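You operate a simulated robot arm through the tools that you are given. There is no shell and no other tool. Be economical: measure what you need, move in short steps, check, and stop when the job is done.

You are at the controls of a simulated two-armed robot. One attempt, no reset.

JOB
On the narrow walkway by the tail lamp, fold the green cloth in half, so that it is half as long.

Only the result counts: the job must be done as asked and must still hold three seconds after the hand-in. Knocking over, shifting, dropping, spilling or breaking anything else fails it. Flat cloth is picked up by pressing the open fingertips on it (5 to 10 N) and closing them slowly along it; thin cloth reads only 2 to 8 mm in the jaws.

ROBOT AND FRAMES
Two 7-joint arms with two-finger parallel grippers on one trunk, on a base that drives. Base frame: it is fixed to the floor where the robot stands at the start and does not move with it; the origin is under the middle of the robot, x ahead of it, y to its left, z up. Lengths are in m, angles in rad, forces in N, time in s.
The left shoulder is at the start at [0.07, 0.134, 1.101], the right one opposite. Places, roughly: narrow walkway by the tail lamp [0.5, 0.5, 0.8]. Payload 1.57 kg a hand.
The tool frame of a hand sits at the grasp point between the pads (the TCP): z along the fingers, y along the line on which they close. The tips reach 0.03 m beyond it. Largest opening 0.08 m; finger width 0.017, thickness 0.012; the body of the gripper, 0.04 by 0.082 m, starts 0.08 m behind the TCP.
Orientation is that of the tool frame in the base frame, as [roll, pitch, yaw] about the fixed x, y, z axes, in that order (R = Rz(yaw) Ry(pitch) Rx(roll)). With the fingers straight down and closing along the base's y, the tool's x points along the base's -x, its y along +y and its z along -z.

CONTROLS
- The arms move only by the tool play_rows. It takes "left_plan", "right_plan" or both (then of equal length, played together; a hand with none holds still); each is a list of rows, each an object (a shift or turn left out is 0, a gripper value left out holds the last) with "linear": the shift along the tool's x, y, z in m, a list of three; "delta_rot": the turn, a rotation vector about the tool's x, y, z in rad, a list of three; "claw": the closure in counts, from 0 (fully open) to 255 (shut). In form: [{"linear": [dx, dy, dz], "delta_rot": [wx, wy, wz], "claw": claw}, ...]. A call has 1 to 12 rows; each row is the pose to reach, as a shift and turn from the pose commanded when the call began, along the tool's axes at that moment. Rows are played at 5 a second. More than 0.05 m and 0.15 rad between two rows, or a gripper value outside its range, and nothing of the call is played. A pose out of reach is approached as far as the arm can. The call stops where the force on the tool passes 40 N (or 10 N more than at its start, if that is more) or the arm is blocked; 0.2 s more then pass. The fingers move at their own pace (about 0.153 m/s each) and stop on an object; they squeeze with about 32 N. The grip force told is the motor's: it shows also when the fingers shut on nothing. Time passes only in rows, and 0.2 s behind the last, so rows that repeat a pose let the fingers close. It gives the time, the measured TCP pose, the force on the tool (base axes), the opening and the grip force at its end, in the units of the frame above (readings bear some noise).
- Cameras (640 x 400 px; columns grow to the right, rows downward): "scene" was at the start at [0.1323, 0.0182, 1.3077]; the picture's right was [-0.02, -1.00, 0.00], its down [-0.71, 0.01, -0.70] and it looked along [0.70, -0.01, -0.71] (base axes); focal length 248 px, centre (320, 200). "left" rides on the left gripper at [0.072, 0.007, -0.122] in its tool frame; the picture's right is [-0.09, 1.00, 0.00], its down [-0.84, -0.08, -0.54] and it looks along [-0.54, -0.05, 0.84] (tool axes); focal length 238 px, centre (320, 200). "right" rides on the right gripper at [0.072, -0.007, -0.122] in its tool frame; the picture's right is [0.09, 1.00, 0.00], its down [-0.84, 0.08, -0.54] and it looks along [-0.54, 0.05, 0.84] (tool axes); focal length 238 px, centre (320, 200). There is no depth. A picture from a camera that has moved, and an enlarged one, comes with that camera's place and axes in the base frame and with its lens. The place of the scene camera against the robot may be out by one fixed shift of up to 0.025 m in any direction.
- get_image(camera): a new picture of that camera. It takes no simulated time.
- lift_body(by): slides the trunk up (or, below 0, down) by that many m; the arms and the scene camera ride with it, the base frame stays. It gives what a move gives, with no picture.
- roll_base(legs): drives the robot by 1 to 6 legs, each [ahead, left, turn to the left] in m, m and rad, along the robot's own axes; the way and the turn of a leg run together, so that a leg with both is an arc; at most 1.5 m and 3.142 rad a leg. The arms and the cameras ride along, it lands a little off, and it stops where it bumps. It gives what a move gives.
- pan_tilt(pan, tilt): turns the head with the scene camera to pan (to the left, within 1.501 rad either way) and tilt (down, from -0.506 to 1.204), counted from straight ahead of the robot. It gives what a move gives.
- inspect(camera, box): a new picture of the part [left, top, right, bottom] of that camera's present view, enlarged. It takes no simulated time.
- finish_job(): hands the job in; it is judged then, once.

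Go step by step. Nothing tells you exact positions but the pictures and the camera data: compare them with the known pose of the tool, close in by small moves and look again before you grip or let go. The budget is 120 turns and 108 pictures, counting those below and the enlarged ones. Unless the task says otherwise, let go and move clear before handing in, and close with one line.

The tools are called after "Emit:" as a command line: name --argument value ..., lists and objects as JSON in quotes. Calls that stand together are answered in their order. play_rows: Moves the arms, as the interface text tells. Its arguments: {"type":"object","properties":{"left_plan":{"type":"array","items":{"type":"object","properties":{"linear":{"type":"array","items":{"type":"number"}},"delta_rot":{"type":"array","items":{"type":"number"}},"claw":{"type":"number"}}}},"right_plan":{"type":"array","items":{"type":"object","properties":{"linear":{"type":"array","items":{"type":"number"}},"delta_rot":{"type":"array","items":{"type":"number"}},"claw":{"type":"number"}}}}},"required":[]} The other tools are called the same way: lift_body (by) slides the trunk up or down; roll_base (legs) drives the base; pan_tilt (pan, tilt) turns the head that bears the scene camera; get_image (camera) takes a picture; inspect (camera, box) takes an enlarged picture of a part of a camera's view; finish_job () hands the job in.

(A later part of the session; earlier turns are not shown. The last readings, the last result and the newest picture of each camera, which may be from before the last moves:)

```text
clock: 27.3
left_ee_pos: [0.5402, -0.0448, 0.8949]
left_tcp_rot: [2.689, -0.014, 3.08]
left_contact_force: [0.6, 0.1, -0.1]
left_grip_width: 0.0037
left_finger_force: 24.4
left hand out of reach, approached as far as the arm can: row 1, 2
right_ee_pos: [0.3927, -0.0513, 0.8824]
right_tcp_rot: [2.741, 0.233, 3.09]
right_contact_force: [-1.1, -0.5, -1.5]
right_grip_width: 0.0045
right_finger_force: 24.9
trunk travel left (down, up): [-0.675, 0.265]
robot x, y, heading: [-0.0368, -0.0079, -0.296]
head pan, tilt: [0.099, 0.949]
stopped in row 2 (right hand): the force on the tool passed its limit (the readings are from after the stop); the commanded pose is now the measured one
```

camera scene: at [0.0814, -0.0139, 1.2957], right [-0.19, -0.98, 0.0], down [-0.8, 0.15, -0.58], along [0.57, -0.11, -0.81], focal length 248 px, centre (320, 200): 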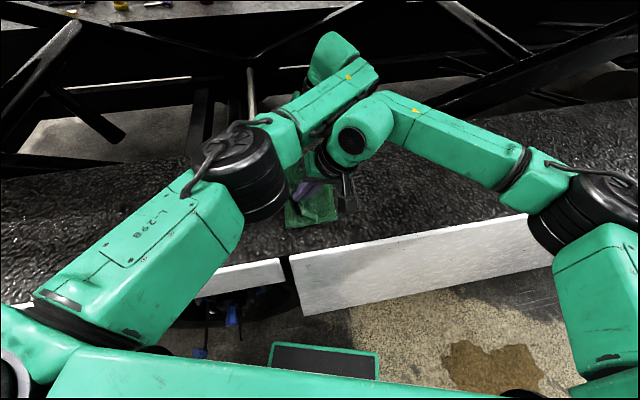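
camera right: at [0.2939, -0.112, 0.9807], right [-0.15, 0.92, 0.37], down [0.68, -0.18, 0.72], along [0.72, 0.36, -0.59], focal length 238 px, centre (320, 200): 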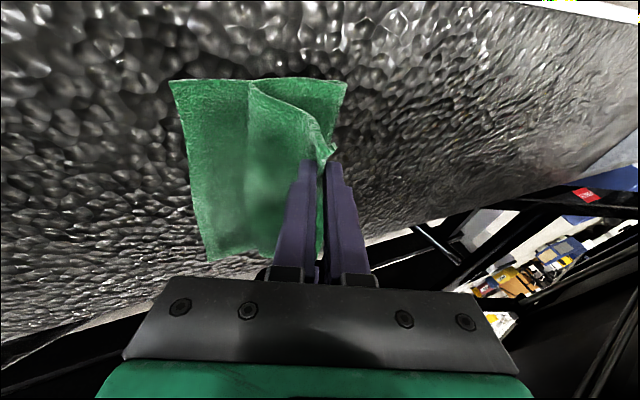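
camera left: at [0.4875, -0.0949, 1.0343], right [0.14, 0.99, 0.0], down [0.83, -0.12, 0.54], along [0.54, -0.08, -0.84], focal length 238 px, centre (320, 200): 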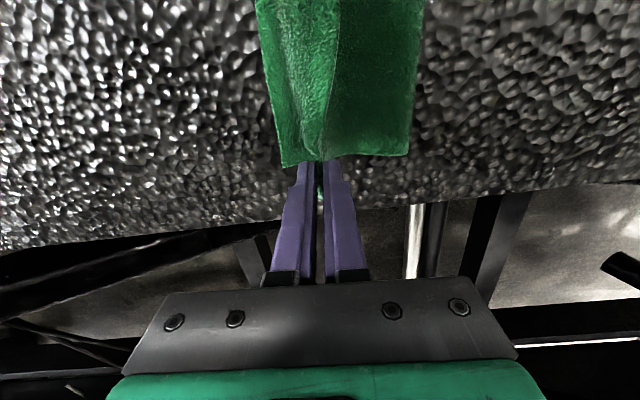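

The wrists met again because of the left hand's tilt. I'll undo most of the left tilt and bring its x back out, keeping the right as is.

Emit:
play_rows --left_plan '[{"linear": [0.0, 0.002, 0.0], "delta_rot": [0.075, 0, 0]}, {"linear": [0.0, 0.0045, 0.0], "delta_rot": [0.15, 0, 0]}, {"linear": [-0.005, 0.007, 0.001], "delta_rot": [0.225, 0, 0]}, {"linear": [-0.01, 0.009, 0.001], "delta_rot": [0.3, 0, 0]}, {"linear": [-0.015, 0.01, 0.001], "delta_rot": [0.35, 0, 0]}, {"linear": [-0.02, 0.01, 0.001], "delta_rot": [0.4, 0, 0]}, {"linear": [-0.02, 0.01, 0.001], "delta_rot": [0.4, 0, 0]}]'

Emit:
get_image --camera "scene"

Emit:
get_image --camera "left"

Emit:
get_image --camera "right"

```text
clock: 28.0
left_ee_pos: [0.5426, -0.0434, 0.9011]
left_tcp_rot: [2.864, -0.007, 3.074]
left_contact_force: [0.5, 0.7, 0.0]
left_grip_width: 0.0038
left_finger_force: 24.5
left hand out of reach, approached as far as the arm can: row 1
right_ee_pos: [0.3932, -0.0559, 0.8758]
right_tcp_rot: [2.754, 0.22, 3.084]
right_contact_force: [-4.7, -4.6, -1.8]
right_grip_width: 0.0044
right_finger_force: 25.4
trunk travel left (down, up): [-0.675, 0.265]
robot x, y, heading: [-0.0396, -0.0056, -0.286]
head pan, tilt: [0.099, 0.949]
stopped in row 3 (right hand): the force on the tool passed its limit (the readings are from after the stop); the commanded pose is now the measured one
```

```text
72 pictures are left
camera scene: at [0.0817, -0.0137, 1.2956], right [-0.19, -0.98, 0.0], down [-0.8, 0.15, -0.58], along [0.57, -0.11, -0.81], focal length 248 px, centre (320, 200)
```

scene: 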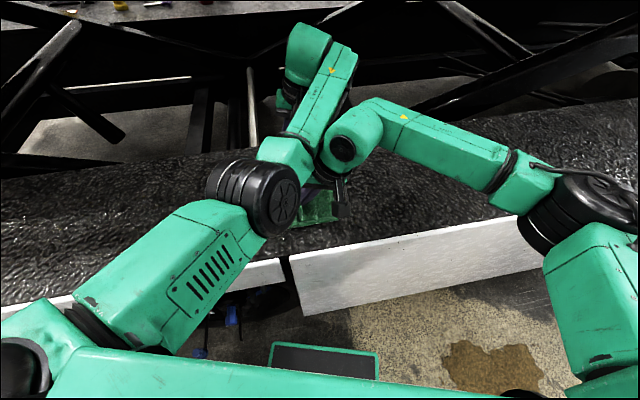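

```text
71 pictures are left
camera left: at [0.4688, -0.0655, 1.021], right [0.16, 0.95, 0.27], down [0.82, -0.28, 0.49], along [0.55, 0.15, -0.83], focal length 238 px, centre (320, 200)
```

left: 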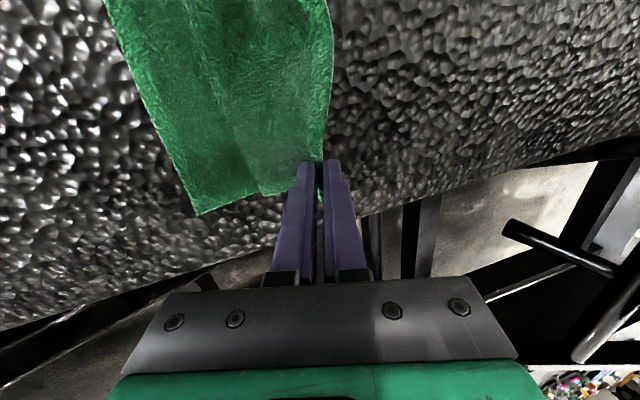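

```text
70 pictures are left
camera right: at [0.2952, -0.1033, 0.9672], right [-0.12, 0.93, 0.35], down [0.69, -0.17, 0.7], along [0.71, 0.32, -0.62], focal length 238 px, centre (320, 200)
```

right: 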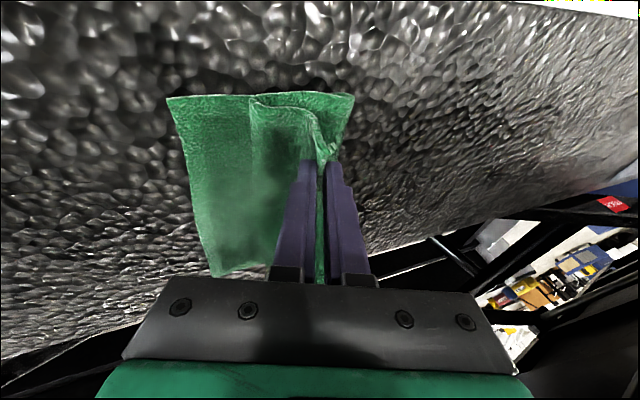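

The left elbow has swung inward against the right wrist. I'll move the right hand away to the right first, then untilt the left.

Emit:
play_rows --right_plan '[{"linear": [0, -0.012, -0.005]}, {"linear": [0, -0.024, -0.01]}, {"linear": [0, -0.037, -0.015]}, {"linear": [0, -0.046, -0.019]}, {"linear": [0, -0.046, -0.019]}]'

Emit:
play_rows --left_plan '[{"linear": [0.0, 0.002, 0.0], "delta_rot": [0.07, 0, 0]}, {"linear": [0.0, 0.004, 0.0], "delta_rot": [0.14, 0, 0]}, {"linear": [-0.005, 0.006, 0.001], "delta_rot": [0.21, 0, 0]}, {"linear": [-0.01, 0.008, 0.001], "delta_rot": [0.27, 0, 0]}, {"linear": [-0.015, 0.008, 0.001], "delta_rot": [0.27, 0, 0]}, {"linear": [-0.015, 0.008, 0.001], "delta_rot": [0.27, 0, 0]}]'

Emit:
get_image --camera "scene"

```text
clock: 29.2
left_ee_pos: [0.541, -0.0441, 0.9]
left_tcp_rot: [2.863, -0.008, 3.071]
left_contact_force: [0.4, -0.2, 0.4]
left_grip_width: 0.0036
left_finger_force: 24.6
right_ee_pos: [0.3879, -0.1058, 0.8762]
right_tcp_rot: [2.754, 0.22, 3.084]
right_contact_force: [0.5, 0.1, -0.8]
right_grip_width: 0.0045
right_finger_force: 25.4
trunk travel left (down, up): [-0.675, 0.265]
robot x, y, heading: [-0.0416, -0.0087, -0.289]
head pan, tilt: [0.099, 0.949]
```

```text
clock: 30.6
left_ee_pos: [0.5577, -0.0374, 0.902]
left_tcp_rot: [3.134, -0.008, 3.074]
left_contact_force: [-4.1, -0.8, -1.1]
left_grip_width: 0.0037
left_finger_force: 24.1
right_ee_pos: [0.3886, -0.1057, 0.8773]
right_tcp_rot: [2.752, 0.223, 3.085]
right_contact_force: [4.4, 2.6, 1.3]
right_grip_width: 0.0044
right_finger_force: 24.8
trunk travel left (down, up): [-0.675, 0.265]
robot x, y, heading: [-0.0375, -0.0067, -0.285]
head pan, tilt: [0.099, 0.949]
```

```text
69 pictures are left
camera scene: at [0.081, -0.0147, 1.2957], right [-0.19, -0.98, 0.0], down [-0.8, 0.15, -0.58], along [0.57, -0.11, -0.81], focal length 248 px, centre (320, 200)
```

scene: 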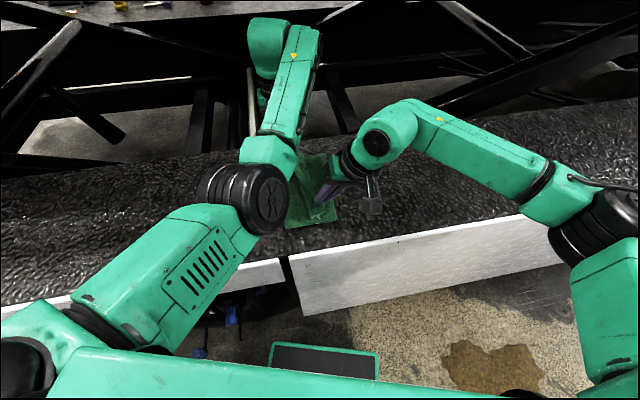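

Both hands still hold. I'll finish one corner at a time: a short drive brings the right hand to its place, then I'll lay it down, release and retract it, which leaves the left arm free.

Emit:
roll_base --legs '[[0.0085, -0.029, 0.0]]'

Emit:
get_image --camera "right"

Emit:
get_image --camera "left"

```text
clock: 31.4
left_ee_pos: [0.5579, -0.0654, 0.903]
left_tcp_rot: [3.136, -0.007, 3.075]
left_contact_force: [-4.9, -1.8, -1.0]
left_grip_width: 0.0039
left_finger_force: 24.8
right_ee_pos: [0.3881, -0.1349, 0.8766]
right_tcp_rot: [2.758, 0.223, 3.087]
right_contact_force: [5.1, 1.9, 1.0]
right_grip_width: 0.0044
right_finger_force: 24.7
trunk travel left (down, up): [-0.675, 0.265]
robot x, y, heading: [-0.0388, -0.0374, -0.288]
head pan, tilt: [0.099, 0.949]
```

```text
68 pictures are left
camera right: at [0.2914, -0.1813, 0.9683], right [-0.12, 0.93, 0.35], down [0.69, -0.17, 0.7], along [0.71, 0.32, -0.62], focal length 238 px, centre (320, 200)
```

right: 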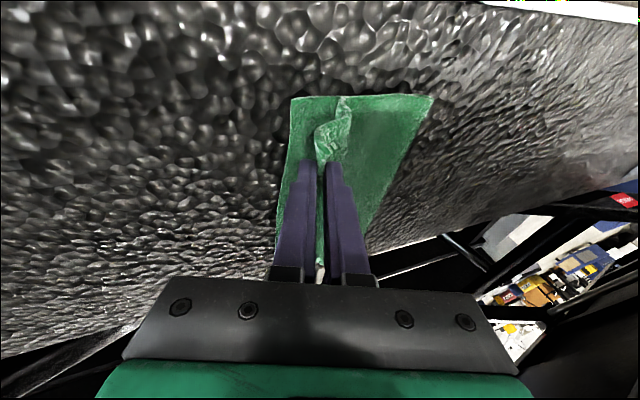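

```text
67 pictures are left
camera left: at [0.4859, -0.0542, 1.0254], right [0.16, 0.99, 0.01], down [0.83, -0.14, 0.54], along [0.53, -0.08, -0.84], focal length 238 px, centre (320, 200)
```

left: 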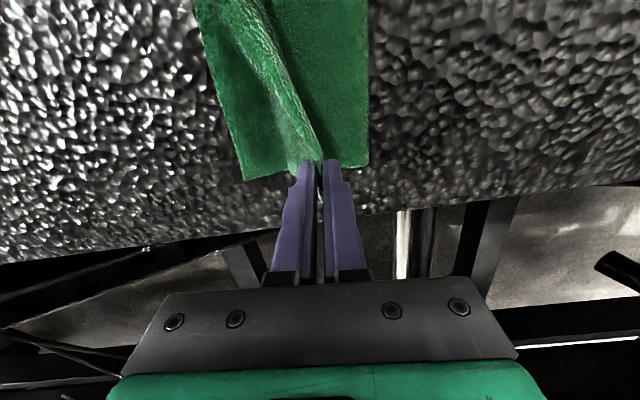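

The lower layer's near corner is at (0.366, -0.132), and the right fingertips are just inside that line. I'll lower the right hand.

Emit:
play_rows --right_plan '[{"linear": [0.0022, -0.0043, 0.0088]}, {"linear": [0.0044, -0.0086, 0.0177]}, {"linear": [0.0066, -0.013, 0.0266]}, {"linear": [0.0088, -0.0174, 0.0352]}, {"linear": [0.0088, -0.0174, 0.0352]}]'

Emit:
get_image --camera "right"

```text
clock: 32.6
left_ee_pos: [0.5559, -0.0682, 0.9014]
left_tcp_rot: [3.134, -0.01, 3.072]
left_contact_force: [-18.7, -7.1, -7.7]
left_grip_width: 0.004
left_finger_force: 24.5
right_ee_pos: [0.3886, -0.1375, 0.8372]
right_tcp_rot: [2.752, 0.226, 3.084]
right_contact_force: [17.9, 8.1, 9.1]
right_grip_width: 0.0046
right_finger_force: 24.8
trunk travel left (down, up): [-0.675, 0.265]
robot x, y, heading: [-0.0392, -0.0369, -0.286]
head pan, tilt: [0.099, 0.949]
```

```text
66 pictures are left
camera right: at [0.2915, -0.1855, 0.9284], right [-0.12, 0.93, 0.35], down [0.69, -0.18, 0.7], along [0.72, 0.33, -0.62], focal length 238 px, centre (320, 200)
```

right: 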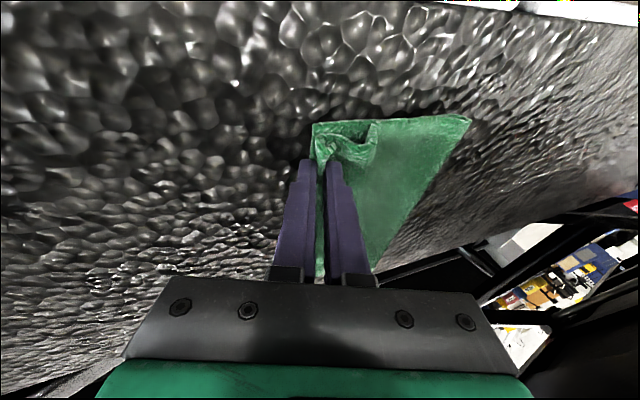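

The cloth is stretched between the hands at 18 N, so I'll lower the left hand and bring it toward its own target.

Emit:
play_rows --left_plan '[{"linear": [0.002, -0.01, 0.012]}, {"linear": [0.002, -0.02, 0.024]}, {"linear": [0.002, -0.03, 0.036]}, {"linear": [0.002, -0.036, 0.042]}, {"linear": [0.002, -0.036, 0.042]}]'

Emit:
get_image --camera "left"

Emit:
get_image --camera "right"

Emit:
get_image --camera "scene"

```text
clock: 33.8
left_ee_pos: [0.5535, -0.1011, 0.8604]
left_tcp_rot: [3.133, -0.005, 3.073]
left_contact_force: [-1.1, -0.5, -0.2]
left_grip_width: 0.0038
left_finger_force: 24.3
right_ee_pos: [0.3895, -0.1384, 0.8364]
right_tcp_rot: [2.755, 0.218, 3.084]
right_contact_force: [0.0, -0.9, 0.6]
right_grip_width: 0.0043
right_finger_force: 25.4
trunk travel left (down, up): [-0.675, 0.265]
robot x, y, heading: [-0.0381, -0.0381, -0.292]
head pan, tilt: [0.099, 0.949]
```

```text
65 pictures are left
camera left: at [0.4816, -0.0913, 0.9835], right [0.16, 0.99, 0.01], down [0.83, -0.14, 0.54], along [0.53, -0.08, -0.84], focal length 238 px, centre (320, 200)
```

left: 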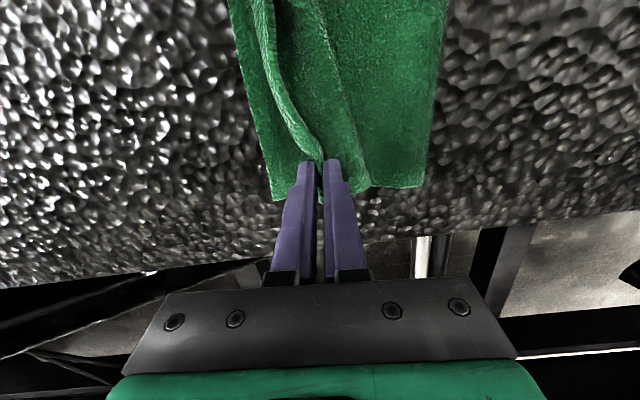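

```text
64 pictures are left
camera right: at [0.2906, -0.1858, 0.9277], right [-0.12, 0.93, 0.35], down [0.69, -0.17, 0.7], along [0.71, 0.32, -0.62], focal length 238 px, centre (320, 200)
```

right: 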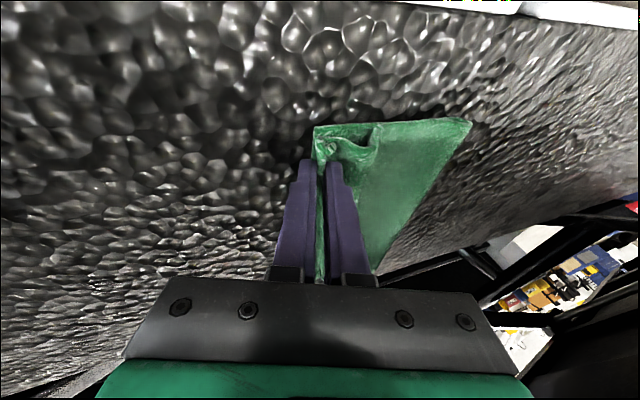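

```text
63 pictures are left
camera scene: at [0.0808, -0.0446, 1.2957], right [-0.19, -0.98, 0.0], down [-0.8, 0.15, -0.58], along [0.57, -0.11, -0.81], focal length 248 px, centre (320, 200)
```

scene: 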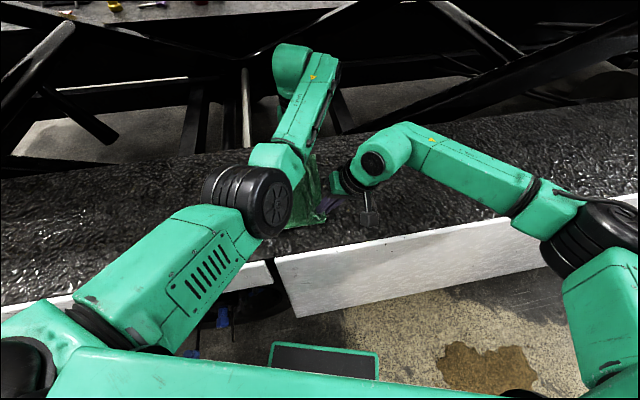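

Both hands are nearly unloaded now. I'll zoom in on the right jaw area before going on.

Emit:
inspect --camera "right" --box '[260, 90, 500, 240]'

Emit:
inspect --camera "left" --box '[220, 0, 460, 150]'

```text
2.67 times, centred on (380, 165) of right
camera zoom: at [0.2906, -0.1858, 0.9277], right [-0.12, 0.93, 0.35], down [0.69, -0.17, 0.7], along [0.71, 0.32, -0.62], focal length 636 px, centre (160, 293)
```

zoom: 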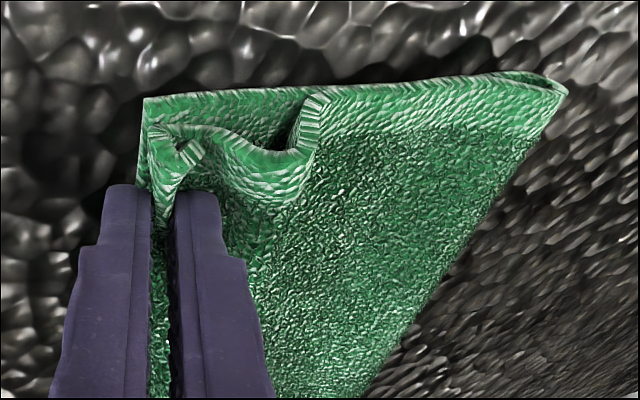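

```text
2.67 times, centred on (340, 75) of left
camera zoom: at [0.4816, -0.0913, 0.9835], right [0.16, 0.99, 0.01], down [0.83, -0.14, 0.54], along [0.53, -0.08, -0.84], focal length 636 px, centre (267, 533)
```

zoom: 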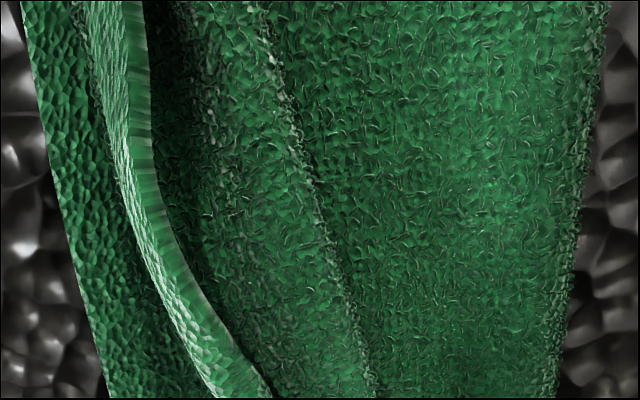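

The upper layer has some slack making a wave, so I'll pull both held points slightly past the lower edge and then lay them down.

Emit:
play_rows --right_plan '[{"linear": [-0.0018, 0.0029, -0.0072]}, {"linear": [-0.0022, -0.004, -0.01]}, {"linear": [-0.0025, -0.0101, -0.0122]}, {"linear": [-0.001, -0.0125, -0.006]}, {"linear": [-0.0003, -0.0137, -0.0032]}, {"linear": [-0.0003, -0.0137, -0.0032]}]' --left_plan '[{"linear": [-0.001, -0.01, 0.0]}, {"linear": [-0.002, -0.022, 0.004]}, {"linear": [-0.003, -0.034, 0.01]}, {"linear": [-0.004, -0.043, 0.016]}, {"linear": [-0.004, -0.048, 0.022]}, {"linear": [-0.004, -0.048, 0.022]}]'

Emit:
get_image --camera "left"

Emit:
get_image --camera "right"

```text
clock: 35.2
left_ee_pos: [0.5482, -0.1451, 0.8375]
left_tcp_rot: [3.13, -0.005, 3.075]
left_contact_force: [0.8, 0.6, 0.6]
left_grip_width: 0.0041
left_finger_force: 24.3
left hand out of reach, approached as far as the arm can: row 3, 4, 5, 6
right_ee_pos: [0.3893, -0.1541, 0.8347]
right_tcp_rot: [2.755, 0.221, 3.085]
right_contact_force: [0.1, -0.7, -0.4]
right_grip_width: 0.0045
right_finger_force: 25.2
trunk travel left (down, up): [-0.675, 0.265]
robot x, y, heading: [-0.0413, -0.0326, -0.285]
head pan, tilt: [0.099, 0.949]
```

```text
60 pictures are left
camera left: at [0.4765, -0.1358, 0.9613], right [0.16, 0.99, 0.01], down [0.83, -0.14, 0.54], along [0.53, -0.08, -0.84], focal length 238 px, centre (320, 200)
```

left: 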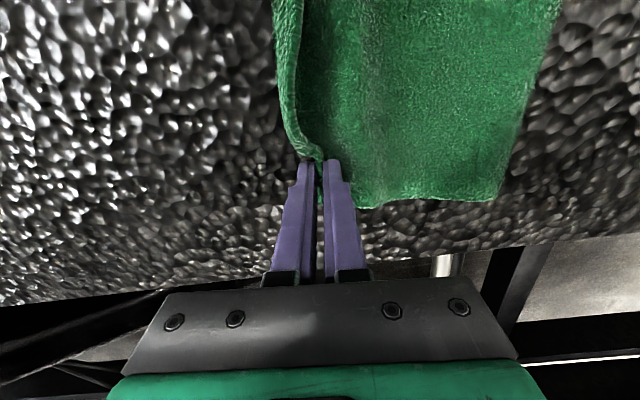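

```text
59 pictures are left
camera right: at [0.2915, -0.2001, 0.9257], right [-0.12, 0.93, 0.35], down [0.69, -0.17, 0.7], along [0.71, 0.32, -0.62], focal length 238 px, centre (320, 200)
```

right: 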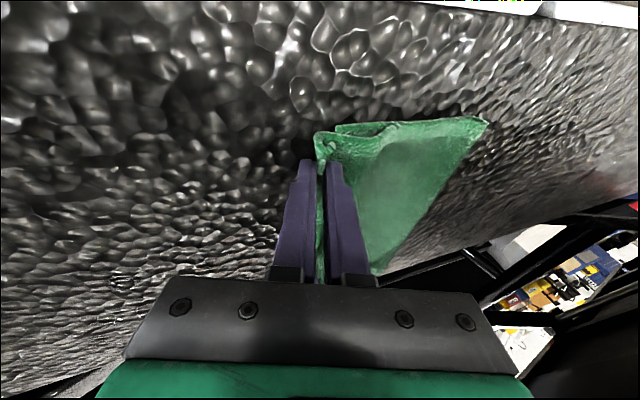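

The right corner is in place. I'll open the right jaw gently and withdraw that hand back along its fingers.

Emit:
play_rows --right_plan '[{"claw": 240}, {"claw": 225}, {"claw": 205}, {"claw": 195}, {"claw": 195}]'

Emit:
inspect --camera "right" --box '[260, 90, 500, 240]'

```text
clock: 36.4
left_ee_pos: [0.5471, -0.1463, 0.8384]
left_tcp_rot: [3.133, -0.005, 3.075]
left_contact_force: [1.1, -0.3, 1.2]
left_grip_width: 0.0038
left_finger_force: 25.0
right_ee_pos: [0.3881, -0.1531, 0.8353]
right_tcp_rot: [2.751, 0.223, 3.086]
right_contact_force: [0.5, 3.6, 8.3]
right_grip_width: 0.0135
right_finger_force: 0.0
trunk travel left (down, up): [-0.675, 0.265]
robot x, y, heading: [-0.0363, -0.0373, -0.288]
head pan, tilt: [0.099, 0.949]
```

```text
2.67 times, centred on (380, 165) of right
camera zoom: at [0.2907, -0.1991, 0.9267], right [-0.12, 0.93, 0.35], down [0.69, -0.17, 0.7], along [0.71, 0.33, -0.62], focal length 636 px, centre (160, 293)
```

zoom: 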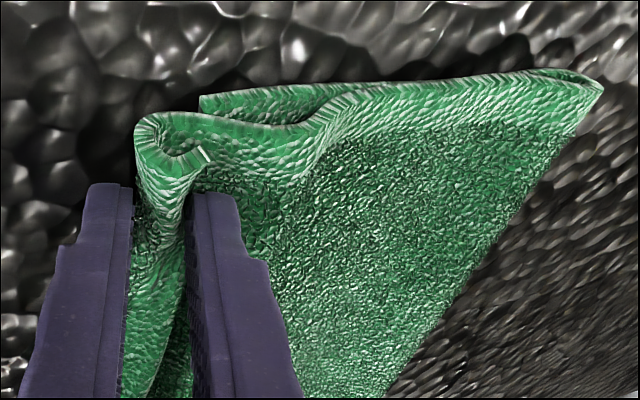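

The edge is curled slightly upward in the jaw. I'll withdraw the right hand and see how the cloth relaxes.

Emit:
play_rows --right_plan '[{"linear": [0, 0, -0.01], "claw": 185}, {"linear": [0, 0, -0.02]}, {"linear": [0, 0, -0.035]}, {"linear": [0, -0.01, -0.05]}, {"linear": [0, -0.03, -0.07]}, {"linear": [0, -0.06, -0.08]}, {"linear": [0, -0.06, -0.08]}]'

Emit:
get_image --camera "right"

Emit:
get_image --camera "scene"

```text
clock: 38.0
left_ee_pos: [0.548, -0.1467, 0.8379]
left_tcp_rot: [3.134, -0.007, 3.074]
left_contact_force: [0.7, -0.9, 1.1]
left_grip_width: 0.0038
left_finger_force: 25.0
right_ee_pos: [0.3737, -0.2375, 0.8843]
right_tcp_rot: [2.752, 0.22, 3.086]
right_contact_force: [-0.4, -0.5, -0.1]
right_grip_width: 0.0222
right_finger_force: 0.1
trunk travel left (down, up): [-0.675, 0.265]
robot x, y, heading: [-0.0413, -0.0376, -0.295]
head pan, tilt: [0.099, 0.949]
```

```text
57 pictures are left
camera right: at [0.2765, -0.2844, 0.9755], right [-0.12, 0.93, 0.35], down [0.69, -0.17, 0.7], along [0.71, 0.32, -0.62], focal length 238 px, centre (320, 200)
```

right: 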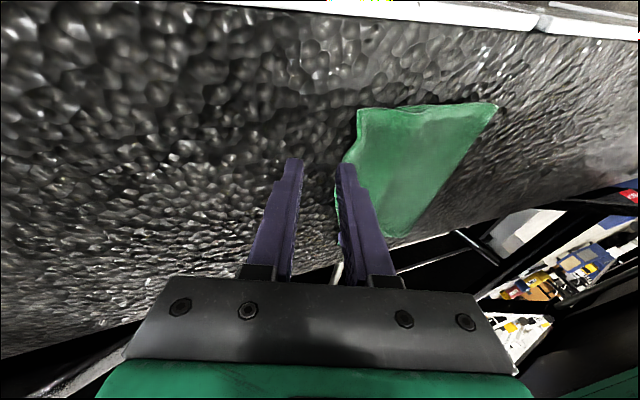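

```text
56 pictures are left
camera scene: at [0.0808, -0.0441, 1.2957], right [-0.19, -0.98, 0.0], down [-0.8, 0.15, -0.58], along [0.57, -0.11, -0.81], focal length 248 px, centre (320, 200)
```

scene: 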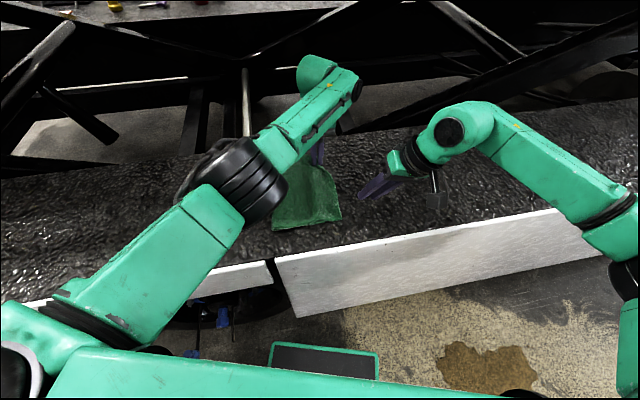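

Emit:
inspect --camera "right" --box '[310, 80, 520, 250]'

Emit:
inspect --camera "scene" --box '[230, 130, 390, 250]'

```text
2.35 times, centred on (415, 165) of right
camera zoom: at [0.2765, -0.2844, 0.9755], right [-0.12, 0.93, 0.35], down [0.69, -0.17, 0.7], along [0.71, 0.32, -0.62], focal length 561 px, centre (96, 282)
```

zoom: 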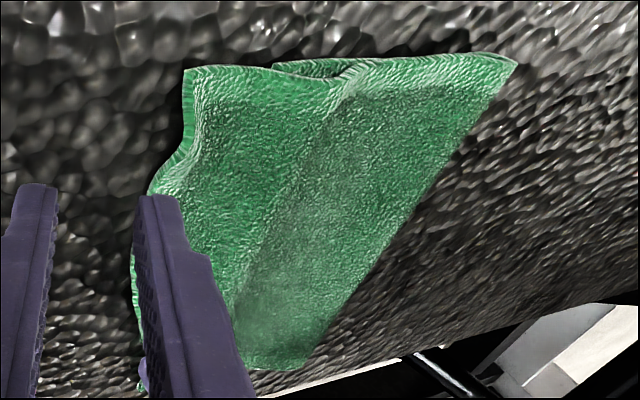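

```text
3.33 times, centred on (310, 190) of scene
camera zoom: at [0.0808, -0.0441, 1.2957], right [-0.19, -0.98, 0.0], down [-0.8, 0.15, -0.58], along [0.57, -0.11, -0.81], focal length 827 px, centre (353, 233)
```

zoom: 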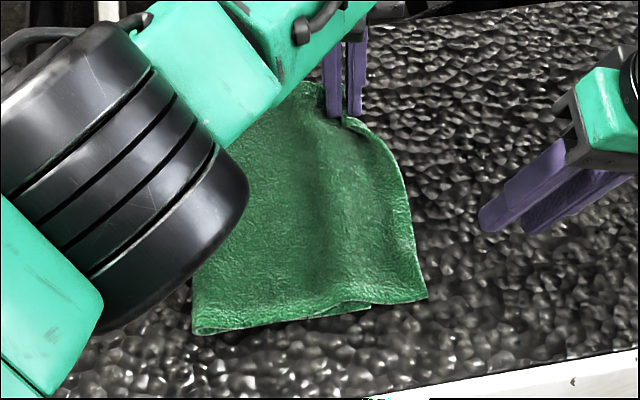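

After release the near corner unrolled nicely, but the upper edge now overhangs the lower by about 4 cm there (-0.175 against -0.134). The left corner will unroll the same way, so I'll move it back about 1.6 cm and out in x before laying it down.

Emit:
play_rows --left_plan '[{"linear": [0, 0.004, -0.008]}, {"linear": [-0.006, 0.016, -0.008]}, {"linear": [-0.014, 0.018, -0.004]}, {"linear": [-0.014, 0.018, 0.001]}, {"linear": [-0.014, 0.018, 0.001]}]'

Emit:
inspect --camera "left" --box '[180, 0, 560, 237]'

```text
clock: 39.2
left_ee_pos: [0.5547, -0.1316, 0.8472]
left_tcp_rot: [3.131, -0.007, 3.074]
left_contact_force: [0.4, 0.1, -0.1]
left_grip_width: 0.0038
left_finger_force: 24.7
left hand out of reach, approached as far as the arm can: row 3, 4, 5
right_ee_pos: [0.3747, -0.2374, 0.8829]
right_tcp_rot: [2.754, 0.223, 3.087]
right_contact_force: [-0.2, -0.6, 0.0]
right_grip_width: 0.0221
right_finger_force: 0.0
trunk travel left (down, up): [-0.675, 0.265]
robot x, y, heading: [-0.0404, -0.0336, -0.289]
head pan, tilt: [0.099, 0.949]
```

```text
1.68 times, centred on (370, 118) of left
camera zoom: at [0.4835, -0.1207, 0.9697], right [0.16, 0.99, 0.01], down [0.83, -0.14, 0.54], along [0.53, -0.08, -0.84], focal length 401 px, centre (236, 337)
```

zoom: 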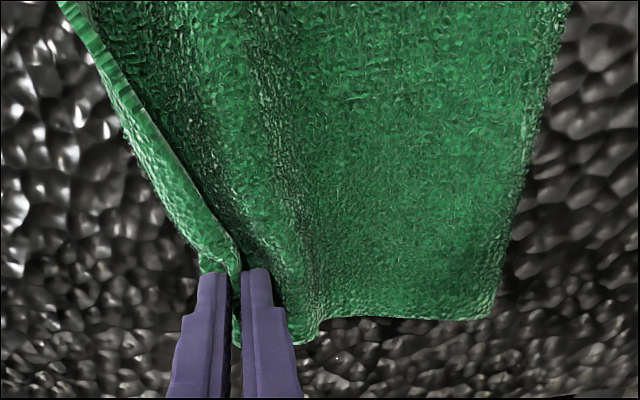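

The left hand is just short in x, so a 1 cm base nudge forward will carry it out to the right place. Then I'll lower it.

Emit:
roll_base --legs '[[0.0105, 0.003, 0.0]]'

Emit:
play_rows --left_plan '[{"linear": [0, 0, 0.005]}, {"linear": [0, 0, 0.01]}, {"linear": [0, 0, 0.01]}]'

```text
clock: 40.0
left_ee_pos: [0.5649, -0.1319, 0.8481]
left_tcp_rot: [3.13, -0.005, 3.075]
left_contact_force: [-0.2, -0.9, 0.0]
left_grip_width: 0.0037
left_finger_force: 24.6
right_ee_pos: [0.3842, -0.2371, 0.8843]
right_tcp_rot: [2.755, 0.226, 3.086]
right_contact_force: [-0.2, -0.3, -0.6]
right_grip_width: 0.022
right_finger_force: 0.1
trunk travel left (down, up): [-0.675, 0.265]
robot x, y, heading: [-0.0276, -0.0356, -0.293]
head pan, tilt: [0.099, 0.949]
```

```text
clock: 40.8
left_ee_pos: [0.5651, -0.1306, 0.8373]
left_tcp_rot: [3.131, -0.005, 3.074]
left_contact_force: [-1.2, -1.7, 4.5]
left_grip_width: 0.0039
left_finger_force: 24.7
right_ee_pos: [0.3823, -0.237, 0.8835]
right_tcp_rot: [2.753, 0.223, 3.086]
right_contact_force: [0.0, 1.3, -0.6]
right_grip_width: 0.0222
right_finger_force: 0.0
trunk travel left (down, up): [-0.675, 0.265]
robot x, y, heading: [-0.0291, -0.0329, -0.29]
head pan, tilt: [0.099, 0.949]
```

The left is touching lightly, so I'll open it gently and lift off.

Emit:
play_rows --left_plan '[{"claw": 235}, {"claw": 215}, {"claw": 200}, {"claw": 195}, {"linear": [0, 0, -0.01]}, {"linear": [0, 0, -0.025]}, {"linear": [0, 0, -0.045]}, {"linear": [0, 0.01, -0.07]}, {"linear": [0, 0.03, -0.08]}, {"linear": [0, 0.03, -0.08]}]'

Emit:
get_image --camera "left"

Emit:
get_image --camera "right"

```text
clock: 43.0
left_ee_pos: [0.568, -0.102, 0.9158]
left_tcp_rot: [3.13, -0.006, 3.074]
left_contact_force: [0.7, -0.5, -0.1]
left_grip_width: 0.0185
left_finger_force: 0.2
right_ee_pos: [0.3851, -0.239, 0.8837]
right_tcp_rot: [2.753, 0.222, 3.085]
right_contact_force: [0.6, 0.2, 0.5]
right_grip_width: 0.022
right_finger_force: 0.0
trunk travel left (down, up): [-0.675, 0.265]
robot x, y, heading: [-0.0293, -0.0357, -0.287]
head pan, tilt: [0.099, 0.949]
```

```text
52 pictures are left
camera left: at [0.4963, -0.0923, 1.039], right [0.16, 0.99, 0.01], down [0.83, -0.14, 0.54], along [0.53, -0.08, -0.84], focal length 238 px, centre (320, 200)
```

left: 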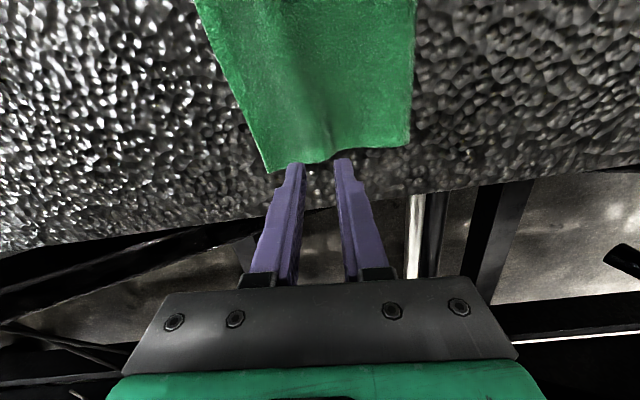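

```text
51 pictures are left
camera right: at [0.2875, -0.2849, 0.9752], right [-0.12, 0.93, 0.35], down [0.69, -0.17, 0.7], along [0.71, 0.33, -0.62], focal length 238 px, centre (320, 200)
```

right: 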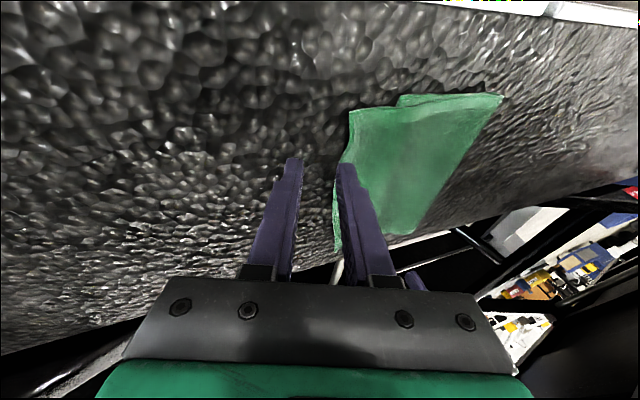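

The far side is now about 0.157 long, which is good, while the near side overhangs more. I'll move the left arm clear and look from the head.

Emit:
play_rows --left_plan '[{"linear": [0.03, 0.03, -0.02]}, {"linear": [0.06, 0.06, -0.03]}, {"linear": [0.08, 0.1, -0.03]}, {"linear": [0.1, 0.14, -0.03]}, {"linear": [0.12, 0.18, -0.03]}, {"linear": [0.12, 0.22, -0.03]}, {"linear": [0.12, 0.22, -0.03]}]'

Emit:
pan_tilt --pan 0.2 --tilt 0.95

Emit:
inspect --camera "scene" --box '[200, 100, 440, 250]'

```text
clock: 44.6
left_ee_pos: [0.5609, -0.0944, 0.921]
left_tcp_rot: [3.132, -0.007, 3.074]
left_contact_force: [0.0, -0.9, 0.0]
left_grip_width: 0.0186
left_finger_force: 0.0
left hand out of reach, approached as far as the arm can: row 1, 2, 3, 4, 5, 6, 7
right_ee_pos: [0.3851, -0.238, 0.8838]
right_tcp_rot: [2.753, 0.221, 3.085]
right_contact_force: [0.0, 0.2, 0.2]
right_grip_width: 0.0217
right_finger_force: 0.0
trunk travel left (down, up): [-0.675, 0.265]
robot x, y, heading: [-0.0275, -0.0415, -0.292]
head pan, tilt: [0.099, 0.949]
```

```text
clock: 45.2
left_ee_pos: [0.5615, -0.094, 0.9206]
left_tcp_rot: [3.131, -0.007, 3.074]
left_contact_force: [-1.5, 0.2, 0.6]
left_grip_width: 0.0189
left_finger_force: 0.0
right_ee_pos: [0.3852, -0.2379, 0.8833]
right_tcp_rot: [2.753, 0.222, 3.086]
right_contact_force: [0.3, 0.2, -0.6]
right_grip_width: 0.022
right_finger_force: 0.1
trunk travel left (down, up): [-0.675, 0.265]
robot x, y, heading: [-0.0278, -0.0377, -0.291]
head pan, tilt: [0.201, 0.949]
```

```text
2.67 times, centred on (320, 175) of scene
camera zoom: at [0.0929, -0.0375, 1.2957], right [-0.09, -1.0, 0.0], down [-0.81, 0.07, -0.58], along [0.58, -0.05, -0.81], focal length 662 px, centre (320, 267)
```

zoom: 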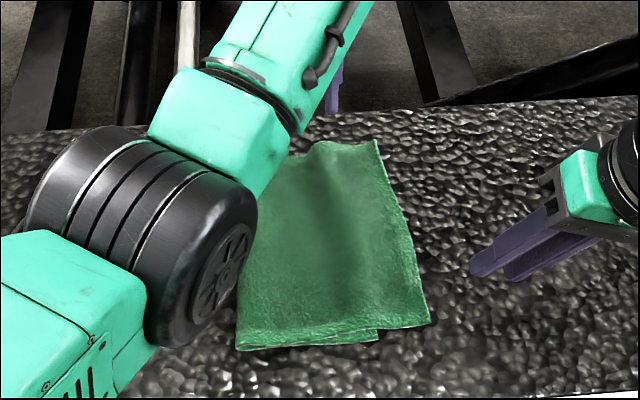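

The left arm didn't follow because it's stretched at its limit. I'll pull it straight back first.

Emit:
play_rows --left_plan '[{"linear": [0.03, 0.0, 0.0]}, {"linear": [0.06, 0.01, 0.0]}, {"linear": [0.08, 0.04, 0.0]}, {"linear": [0.08, 0.08, 0.0]}, {"linear": [0.08, 0.12, 0.0]}, {"linear": [0.08, 0.16, 0.0]}]'

Emit:
get_image --camera "scene"

```text
clock: 46.6
left_ee_pos: [0.5608, -0.095, 0.9204]
left_tcp_rot: [3.131, -0.006, 3.074]
left_contact_force: [0.2, 0.5, 0.4]
left_grip_width: 0.0187
left_finger_force: 0.1
left hand out of reach, approached as far as the arm can: row 1, 2, 3, 4, 5, 6
right_ee_pos: [0.3856, -0.2367, 0.8829]
right_tcp_rot: [2.753, 0.221, 3.087]
right_contact_force: [-0.4, -0.7, -0.4]
right_grip_width: 0.0216
right_finger_force: 0.1
trunk travel left (down, up): [-0.675, 0.265]
robot x, y, heading: [-0.0304, -0.0388, -0.291]
head pan, tilt: [0.201, 0.949]
```

```text
49 pictures are left
camera scene: at [0.0929, -0.0375, 1.2957], right [-0.09, -1.0, 0.0], down [-0.81, 0.07, -0.58], along [0.58, -0.05, -0.81], focal length 248 px, centre (320, 200)
```

scene: 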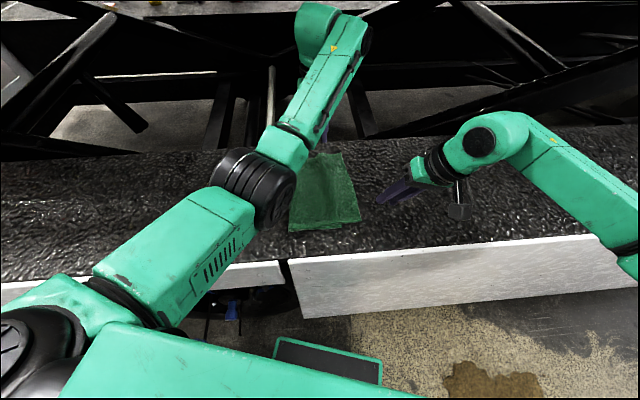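

The left arm seems to be at a joint limit. I'll try turning its yaw back toward my heading along with small moves.

Emit:
play_rows --left_plan '[{"delta_rot": [0, 0, 0.07]}, {"linear": [0.0, 0.0, 0.0], "delta_rot": [0, 0, 0.14]}, {"linear": [0.0, 0.01, 0.0], "delta_rot": [0, 0, 0.21]}, {"linear": [0.01, 0.02, 0.0], "delta_rot": [0, 0, 0.28]}]'

Emit:
play_rows --left_plan '[{"linear": [0, 0.02, 0.01]}, {"linear": [0, 0.04, 0.02]}, {"linear": [0, 0.06, 0.02]}]'

```text
clock: 47.6
left_ee_pos: [0.5519, -0.0729, 0.9239]
left_tcp_rot: [3.135, -0.009, 2.79]
left_contact_force: [0.4, 0.3, -0.7]
left_grip_width: 0.0189
left_finger_force: 0.1
right_ee_pos: [0.3853, -0.2367, 0.8836]
right_tcp_rot: [2.753, 0.22, 3.085]
right_contact_force: [0.6, -0.8, -0.2]
right_grip_width: 0.0219
right_finger_force: 0.1
trunk travel left (down, up): [-0.675, 0.265]
robot x, y, heading: [-0.0282, -0.0335, -0.288]
head pan, tilt: [0.201, 0.949]
```

```text
clock: 48.4
left_ee_pos: [0.5727, -0.0153, 0.9036]
left_tcp_rot: [3.134, -0.01, 2.793]
left_contact_force: [0.2, -0.1, 0.6]
left_grip_width: 0.0187
left_finger_force: 0.0
right_ee_pos: [0.3848, -0.236, 0.8848]
right_tcp_rot: [2.755, 0.223, 3.086]
right_contact_force: [-0.9, 0.7, 0.0]
right_grip_width: 0.022
right_finger_force: 0.0
trunk travel left (down, up): [-0.675, 0.265]
robot x, y, heading: [-0.0272, -0.0386, -0.287]
head pan, tilt: [0.201, 0.949]
```

It moves again. I'll take the left arm further left and back, out of the way.

Emit:
play_rows --left_plan '[{"linear": [0.0, 0.04, 0.0]}, {"linear": [0.02, 0.08, 0.0]}, {"linear": [0.04, 0.12, -0.01]}, {"linear": [0.07, 0.15, -0.02]}, {"linear": [0.1, 0.18, -0.03]}, {"linear": [0.12, 0.2, -0.03]}, {"linear": [0.12, 0.2, -0.03]}]'

Emit:
get_image --camera "scene"

Emit:
inspect --camera "scene" --box '[240, 130, 400, 250]'

```text
clock: 50.0
left_ee_pos: [0.5281, 0.2138, 0.9364]
left_tcp_rot: [3.136, -0.01, 2.792]
left_contact_force: [0.2, 0.2, 0.2]
left_grip_width: 0.0187
left_finger_force: 0.0
right_ee_pos: [0.3845, -0.2371, 0.8846]
right_tcp_rot: [2.752, 0.222, 3.084]
right_contact_force: [-0.1, 0.1, 0.8]
right_grip_width: 0.0223
right_finger_force: 0.0
trunk travel left (down, up): [-0.675, 0.265]
robot x, y, heading: [-0.0294, -0.0357, -0.29]
head pan, tilt: [0.201, 0.949]
```

```text
48 pictures are left
camera scene: at [0.0929, -0.0379, 1.2957], right [-0.09, -1.0, 0.0], down [-0.81, 0.07, -0.58], along [0.58, -0.05, -0.81], focal length 248 px, centre (320, 200)
```

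scene: 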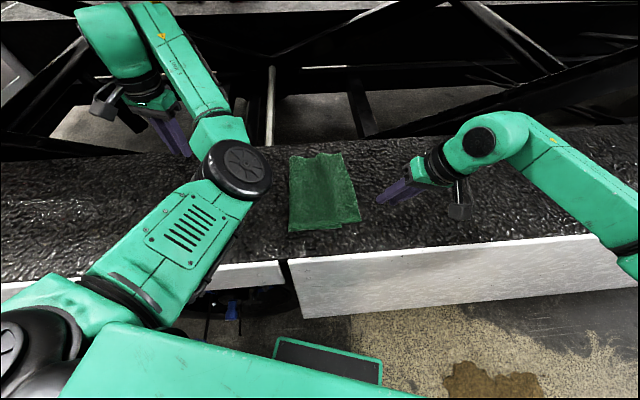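

```text
3.33 times, centred on (320, 190) of scene
camera zoom: at [0.0929, -0.0379, 1.2957], right [-0.09, -1.0, 0.0], down [-0.81, 0.07, -0.58], along [0.58, -0.05, -0.81], focal length 827 px, centre (320, 233)
```

zoom: 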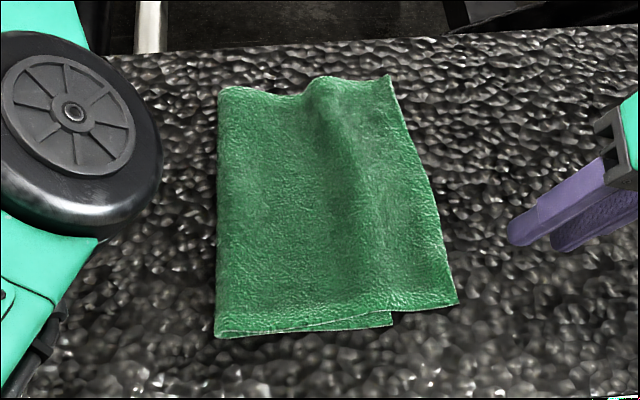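

The fold holds with a small wave. The near upper edge overhangs the lower by roughly 3–4 cm, so I'll bring the right hand upright above that edge to measure and re-grasp it.

Emit:
play_rows --right_plan '[{"linear": [-0.004, 0.012, 0.0], "delta_rot": [0.08, 0.05, 0.01], "claw": 159}, {"linear": [-0.008, 0.024, 0.0], "delta_rot": [0.16, 0.1, 0.02]}, {"linear": [-0.014, 0.04, 0.005], "delta_rot": [0.25, 0.15, 0.03]}, {"linear": [-0.02, 0.056, 0.012], "delta_rot": [0.33, 0.2, 0.04]}, {"linear": [-0.0244, 0.0719, 0.0178], "delta_rot": [0.386, 0.22, 0.043]}, {"linear": [-0.0244, 0.0719, 0.0178], "delta_rot": [0.386, 0.22, 0.043]}]'

Emit:
get_image --camera "right"

```text
clock: 51.4
left_ee_pos: [0.5273, 0.2137, 0.9368]
left_tcp_rot: [3.132, -0.01, 2.793]
left_contact_force: [-1.1, -0.9, 0.3]
left_grip_width: 0.019
left_finger_force: 0.0
right_ee_pos: [0.4098, -0.1651, 0.9013]
right_tcp_rot: [3.141, -0.002, 3.085]
right_contact_force: [-1.1, 0.2, -0.8]
right_grip_width: 0.0301
right_finger_force: 0.1
trunk travel left (down, up): [-0.675, 0.265]
robot x, y, heading: [-0.0278, -0.0363, -0.293]
head pan, tilt: [0.201, 0.949]
```

```text
46 pictures are left
camera right: at [0.3381, -0.1685, 1.0215], right [-0.04, 1.0, 0.0], down [0.84, 0.03, 0.54], along [0.54, 0.02, -0.84], focal length 238 px, centre (320, 200)
```

right: 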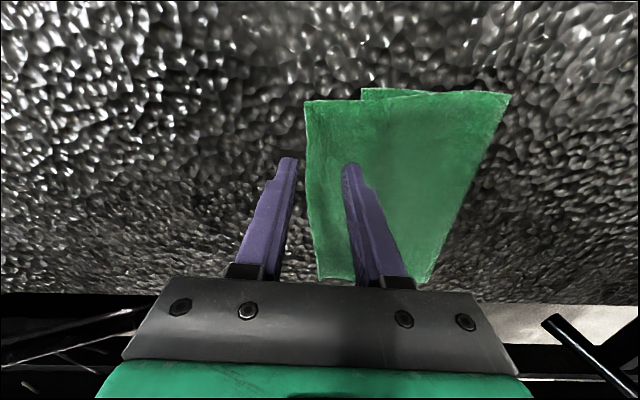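

Measured: the near upper edge is at y≈-0.178, the lower edge at -0.133 and the crease at -0.005. The far side is good at 0.149. I'll re-grasp the near upper edge where it lies on the bare surface and bring it back about 2.7 cm.

Emit:
play_rows --right_plan '[{"linear": [0, -0.004, 0.03]}, {"linear": [0, -0.004, 0.055]}, {"linear": [0, -0.004, 0.066]}, {"linear": [0, -0.004, 0.068]}, {"linear": [0, -0.004, 0.068]}]'

Emit:
inspect --camera "right" --box '[220, 60, 460, 210]'

```text
clock: 52.6
left_ee_pos: [0.5267, 0.2143, 0.9368]
left_tcp_rot: [3.135, -0.007, 2.793]
left_contact_force: [0.0, 0.1, -0.7]
left_grip_width: 0.0187
left_finger_force: 0.0
right_ee_pos: [0.408, -0.1689, 0.8325]
right_tcp_rot: [3.141, 0.0, 3.086]
right_contact_force: [-0.1, -2.5, 8.8]
right_grip_width: 0.029
right_finger_force: 0.1
trunk travel left (down, up): [-0.675, 0.265]
robot x, y, heading: [-0.0315, -0.0359, -0.291]
head pan, tilt: [0.201, 0.949]
```

```text
2.67 times, centred on (340, 135) of right
camera zoom: at [0.3365, -0.1719, 0.9543], right [-0.04, 1.0, 0.0], down [0.84, 0.03, 0.54], along [0.54, 0.02, -0.84], focal length 636 px, centre (267, 373)
```

zoom: 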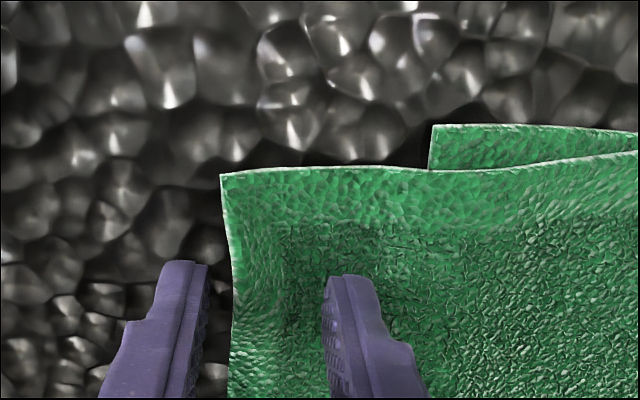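

Contact is 9 N with the edge between the fingers. I'll close slowly.

Emit:
play_rows --right_plan '[{"claw": 167}, {"claw": 175}, {"claw": 183}, {"claw": 191}, {"claw": 199}, {"claw": 207}, {"claw": 215}, {"claw": 223}, {"claw": 231}, {"claw": 240}, {"claw": 255}, {"claw": 255}]'

Emit:
inspect --camera "right" --box '[220, 60, 460, 210]'

```text
clock: 55.2
left_ee_pos: [0.5273, 0.2156, 0.937]
left_tcp_rot: [3.136, -0.007, 2.792]
left_contact_force: [-0.4, -0.4, 0.2]
left_grip_width: 0.0189
left_finger_force: 0.1
right_ee_pos: [0.4091, -0.1671, 0.8341]
right_tcp_rot: [-3.141, 0.0, 3.085]
right_contact_force: [0.1, 7.0, 11.4]
right_grip_width: 0.0038
right_finger_force: 24.4
trunk travel left (down, up): [-0.675, 0.265]
robot x, y, heading: [-0.0293, -0.0354, -0.291]
head pan, tilt: [0.201, 0.949]
```

```text
2.67 times, centred on (340, 135) of right
camera zoom: at [0.3363, -0.1703, 0.9542], right [-0.04, 1.0, 0.0], down [0.84, 0.03, 0.54], along [0.54, 0.02, -0.84], focal length 636 px, centre (267, 373)
```

zoom: 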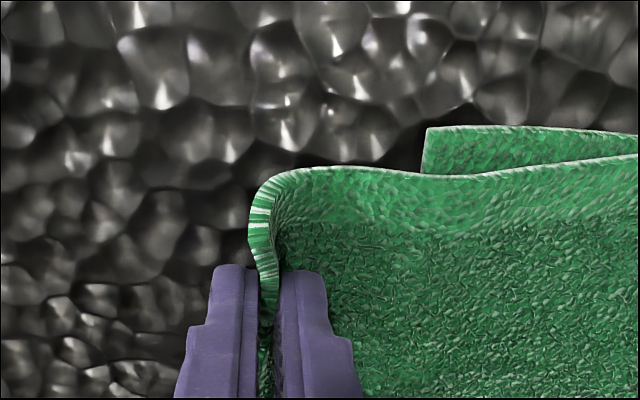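

Gripped cleanly with the edge standing up in the jaws. I'll lift slightly, shift 2.8 cm toward the crease, set it down and release.

Emit:
play_rows --right_plan '[{"linear": [0, 0.002, -0.012]}, {"linear": [0, 0.012, -0.024]}, {"linear": [0, 0.022, -0.024]}, {"linear": [0, 0.03, -0.018]}, {"linear": [0, 0.029, -0.01]}, {"linear": [0, 0.028, -0.004]}, {"linear": [0, 0.028, -0.004]}]'

Emit:
inspect --camera "right" --box '[220, 60, 460, 210]'

```text
clock: 56.8
left_ee_pos: [0.5282, 0.2156, 0.9359]
left_tcp_rot: [3.133, -0.01, 2.793]
left_contact_force: [0.4, 0.0, -0.4]
left_grip_width: 0.0189
left_finger_force: 0.1
right_ee_pos: [0.4117, -0.1403, 0.8363]
right_tcp_rot: [3.139, 0.0, 3.086]
right_contact_force: [3.6, 2.9, 8.6]
right_grip_width: 0.0036
right_finger_force: 24.0
trunk travel left (down, up): [-0.675, 0.265]
robot x, y, heading: [-0.0307, -0.0372, -0.287]
head pan, tilt: [0.201, 0.949]
```

```text
2.67 times, centred on (340, 135) of right
camera zoom: at [0.3399, -0.143, 0.9575], right [-0.04, 1.0, 0.0], down [0.84, 0.03, 0.54], along [0.54, 0.02, -0.84], focal length 636 px, centre (267, 373)
```

zoom: 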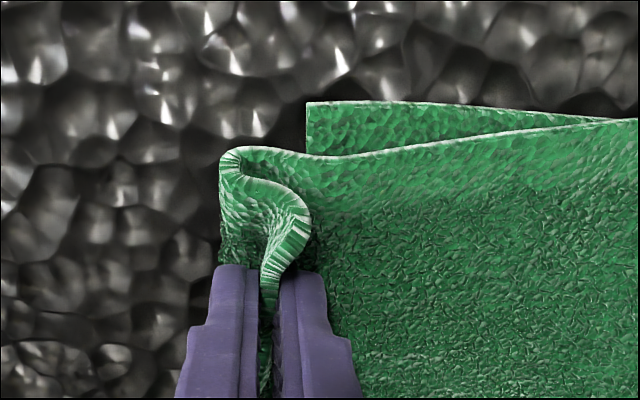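

A bit of the cloth lagged and folded under the grip. I'll lift higher so it all comes free, go further over, and lay it back down with an outward motion.

Emit:
play_rows --right_plan '[{"linear": [0, 0.0, -0.02]}, {"linear": [0, 0.005, -0.04]}, {"linear": [0, 0.02, -0.055]}, {"linear": [0, 0.035, -0.055]}, {"linear": [0, 0.035, -0.04]}, {"linear": [0, 0.03, -0.028]}, {"linear": [0, 0.018, -0.016]}, {"linear": [0, 0.006, -0.006]}, {"linear": [0, 0.0, -0.002]}, {"linear": [0, -0.003, -0.002]}]'

Emit:
inspect --camera "right" --box '[220, 60, 460, 210]'

```text
clock: 59.0
left_ee_pos: [0.5284, 0.2145, 0.9366]
left_tcp_rot: [3.134, -0.009, 2.792]
left_contact_force: [0.1, 0.6, -0.3]
left_grip_width: 0.0188
left_finger_force: 0.1
right_ee_pos: [0.4105, -0.1448, 0.8374]
right_tcp_rot: [3.139, -0.002, 3.085]
right_contact_force: [0.1, 1.1, 2.6]
right_grip_width: 0.0035
right_finger_force: 25.2
trunk travel left (down, up): [-0.675, 0.265]
robot x, y, heading: [-0.03, -0.0346, -0.288]
head pan, tilt: [0.201, 0.949]
```

```text
2.67 times, centred on (340, 135) of right
camera zoom: at [0.3391, -0.1479, 0.9588], right [-0.04, 1.0, 0.0], down [0.84, 0.03, 0.54], along [0.54, 0.02, -0.84], focal length 636 px, centre (267, 373)
```

zoom: 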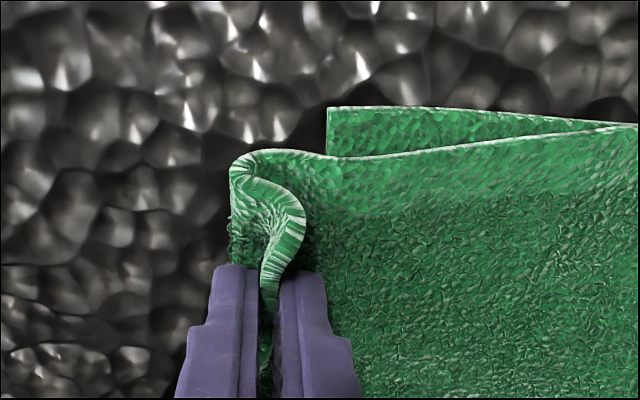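

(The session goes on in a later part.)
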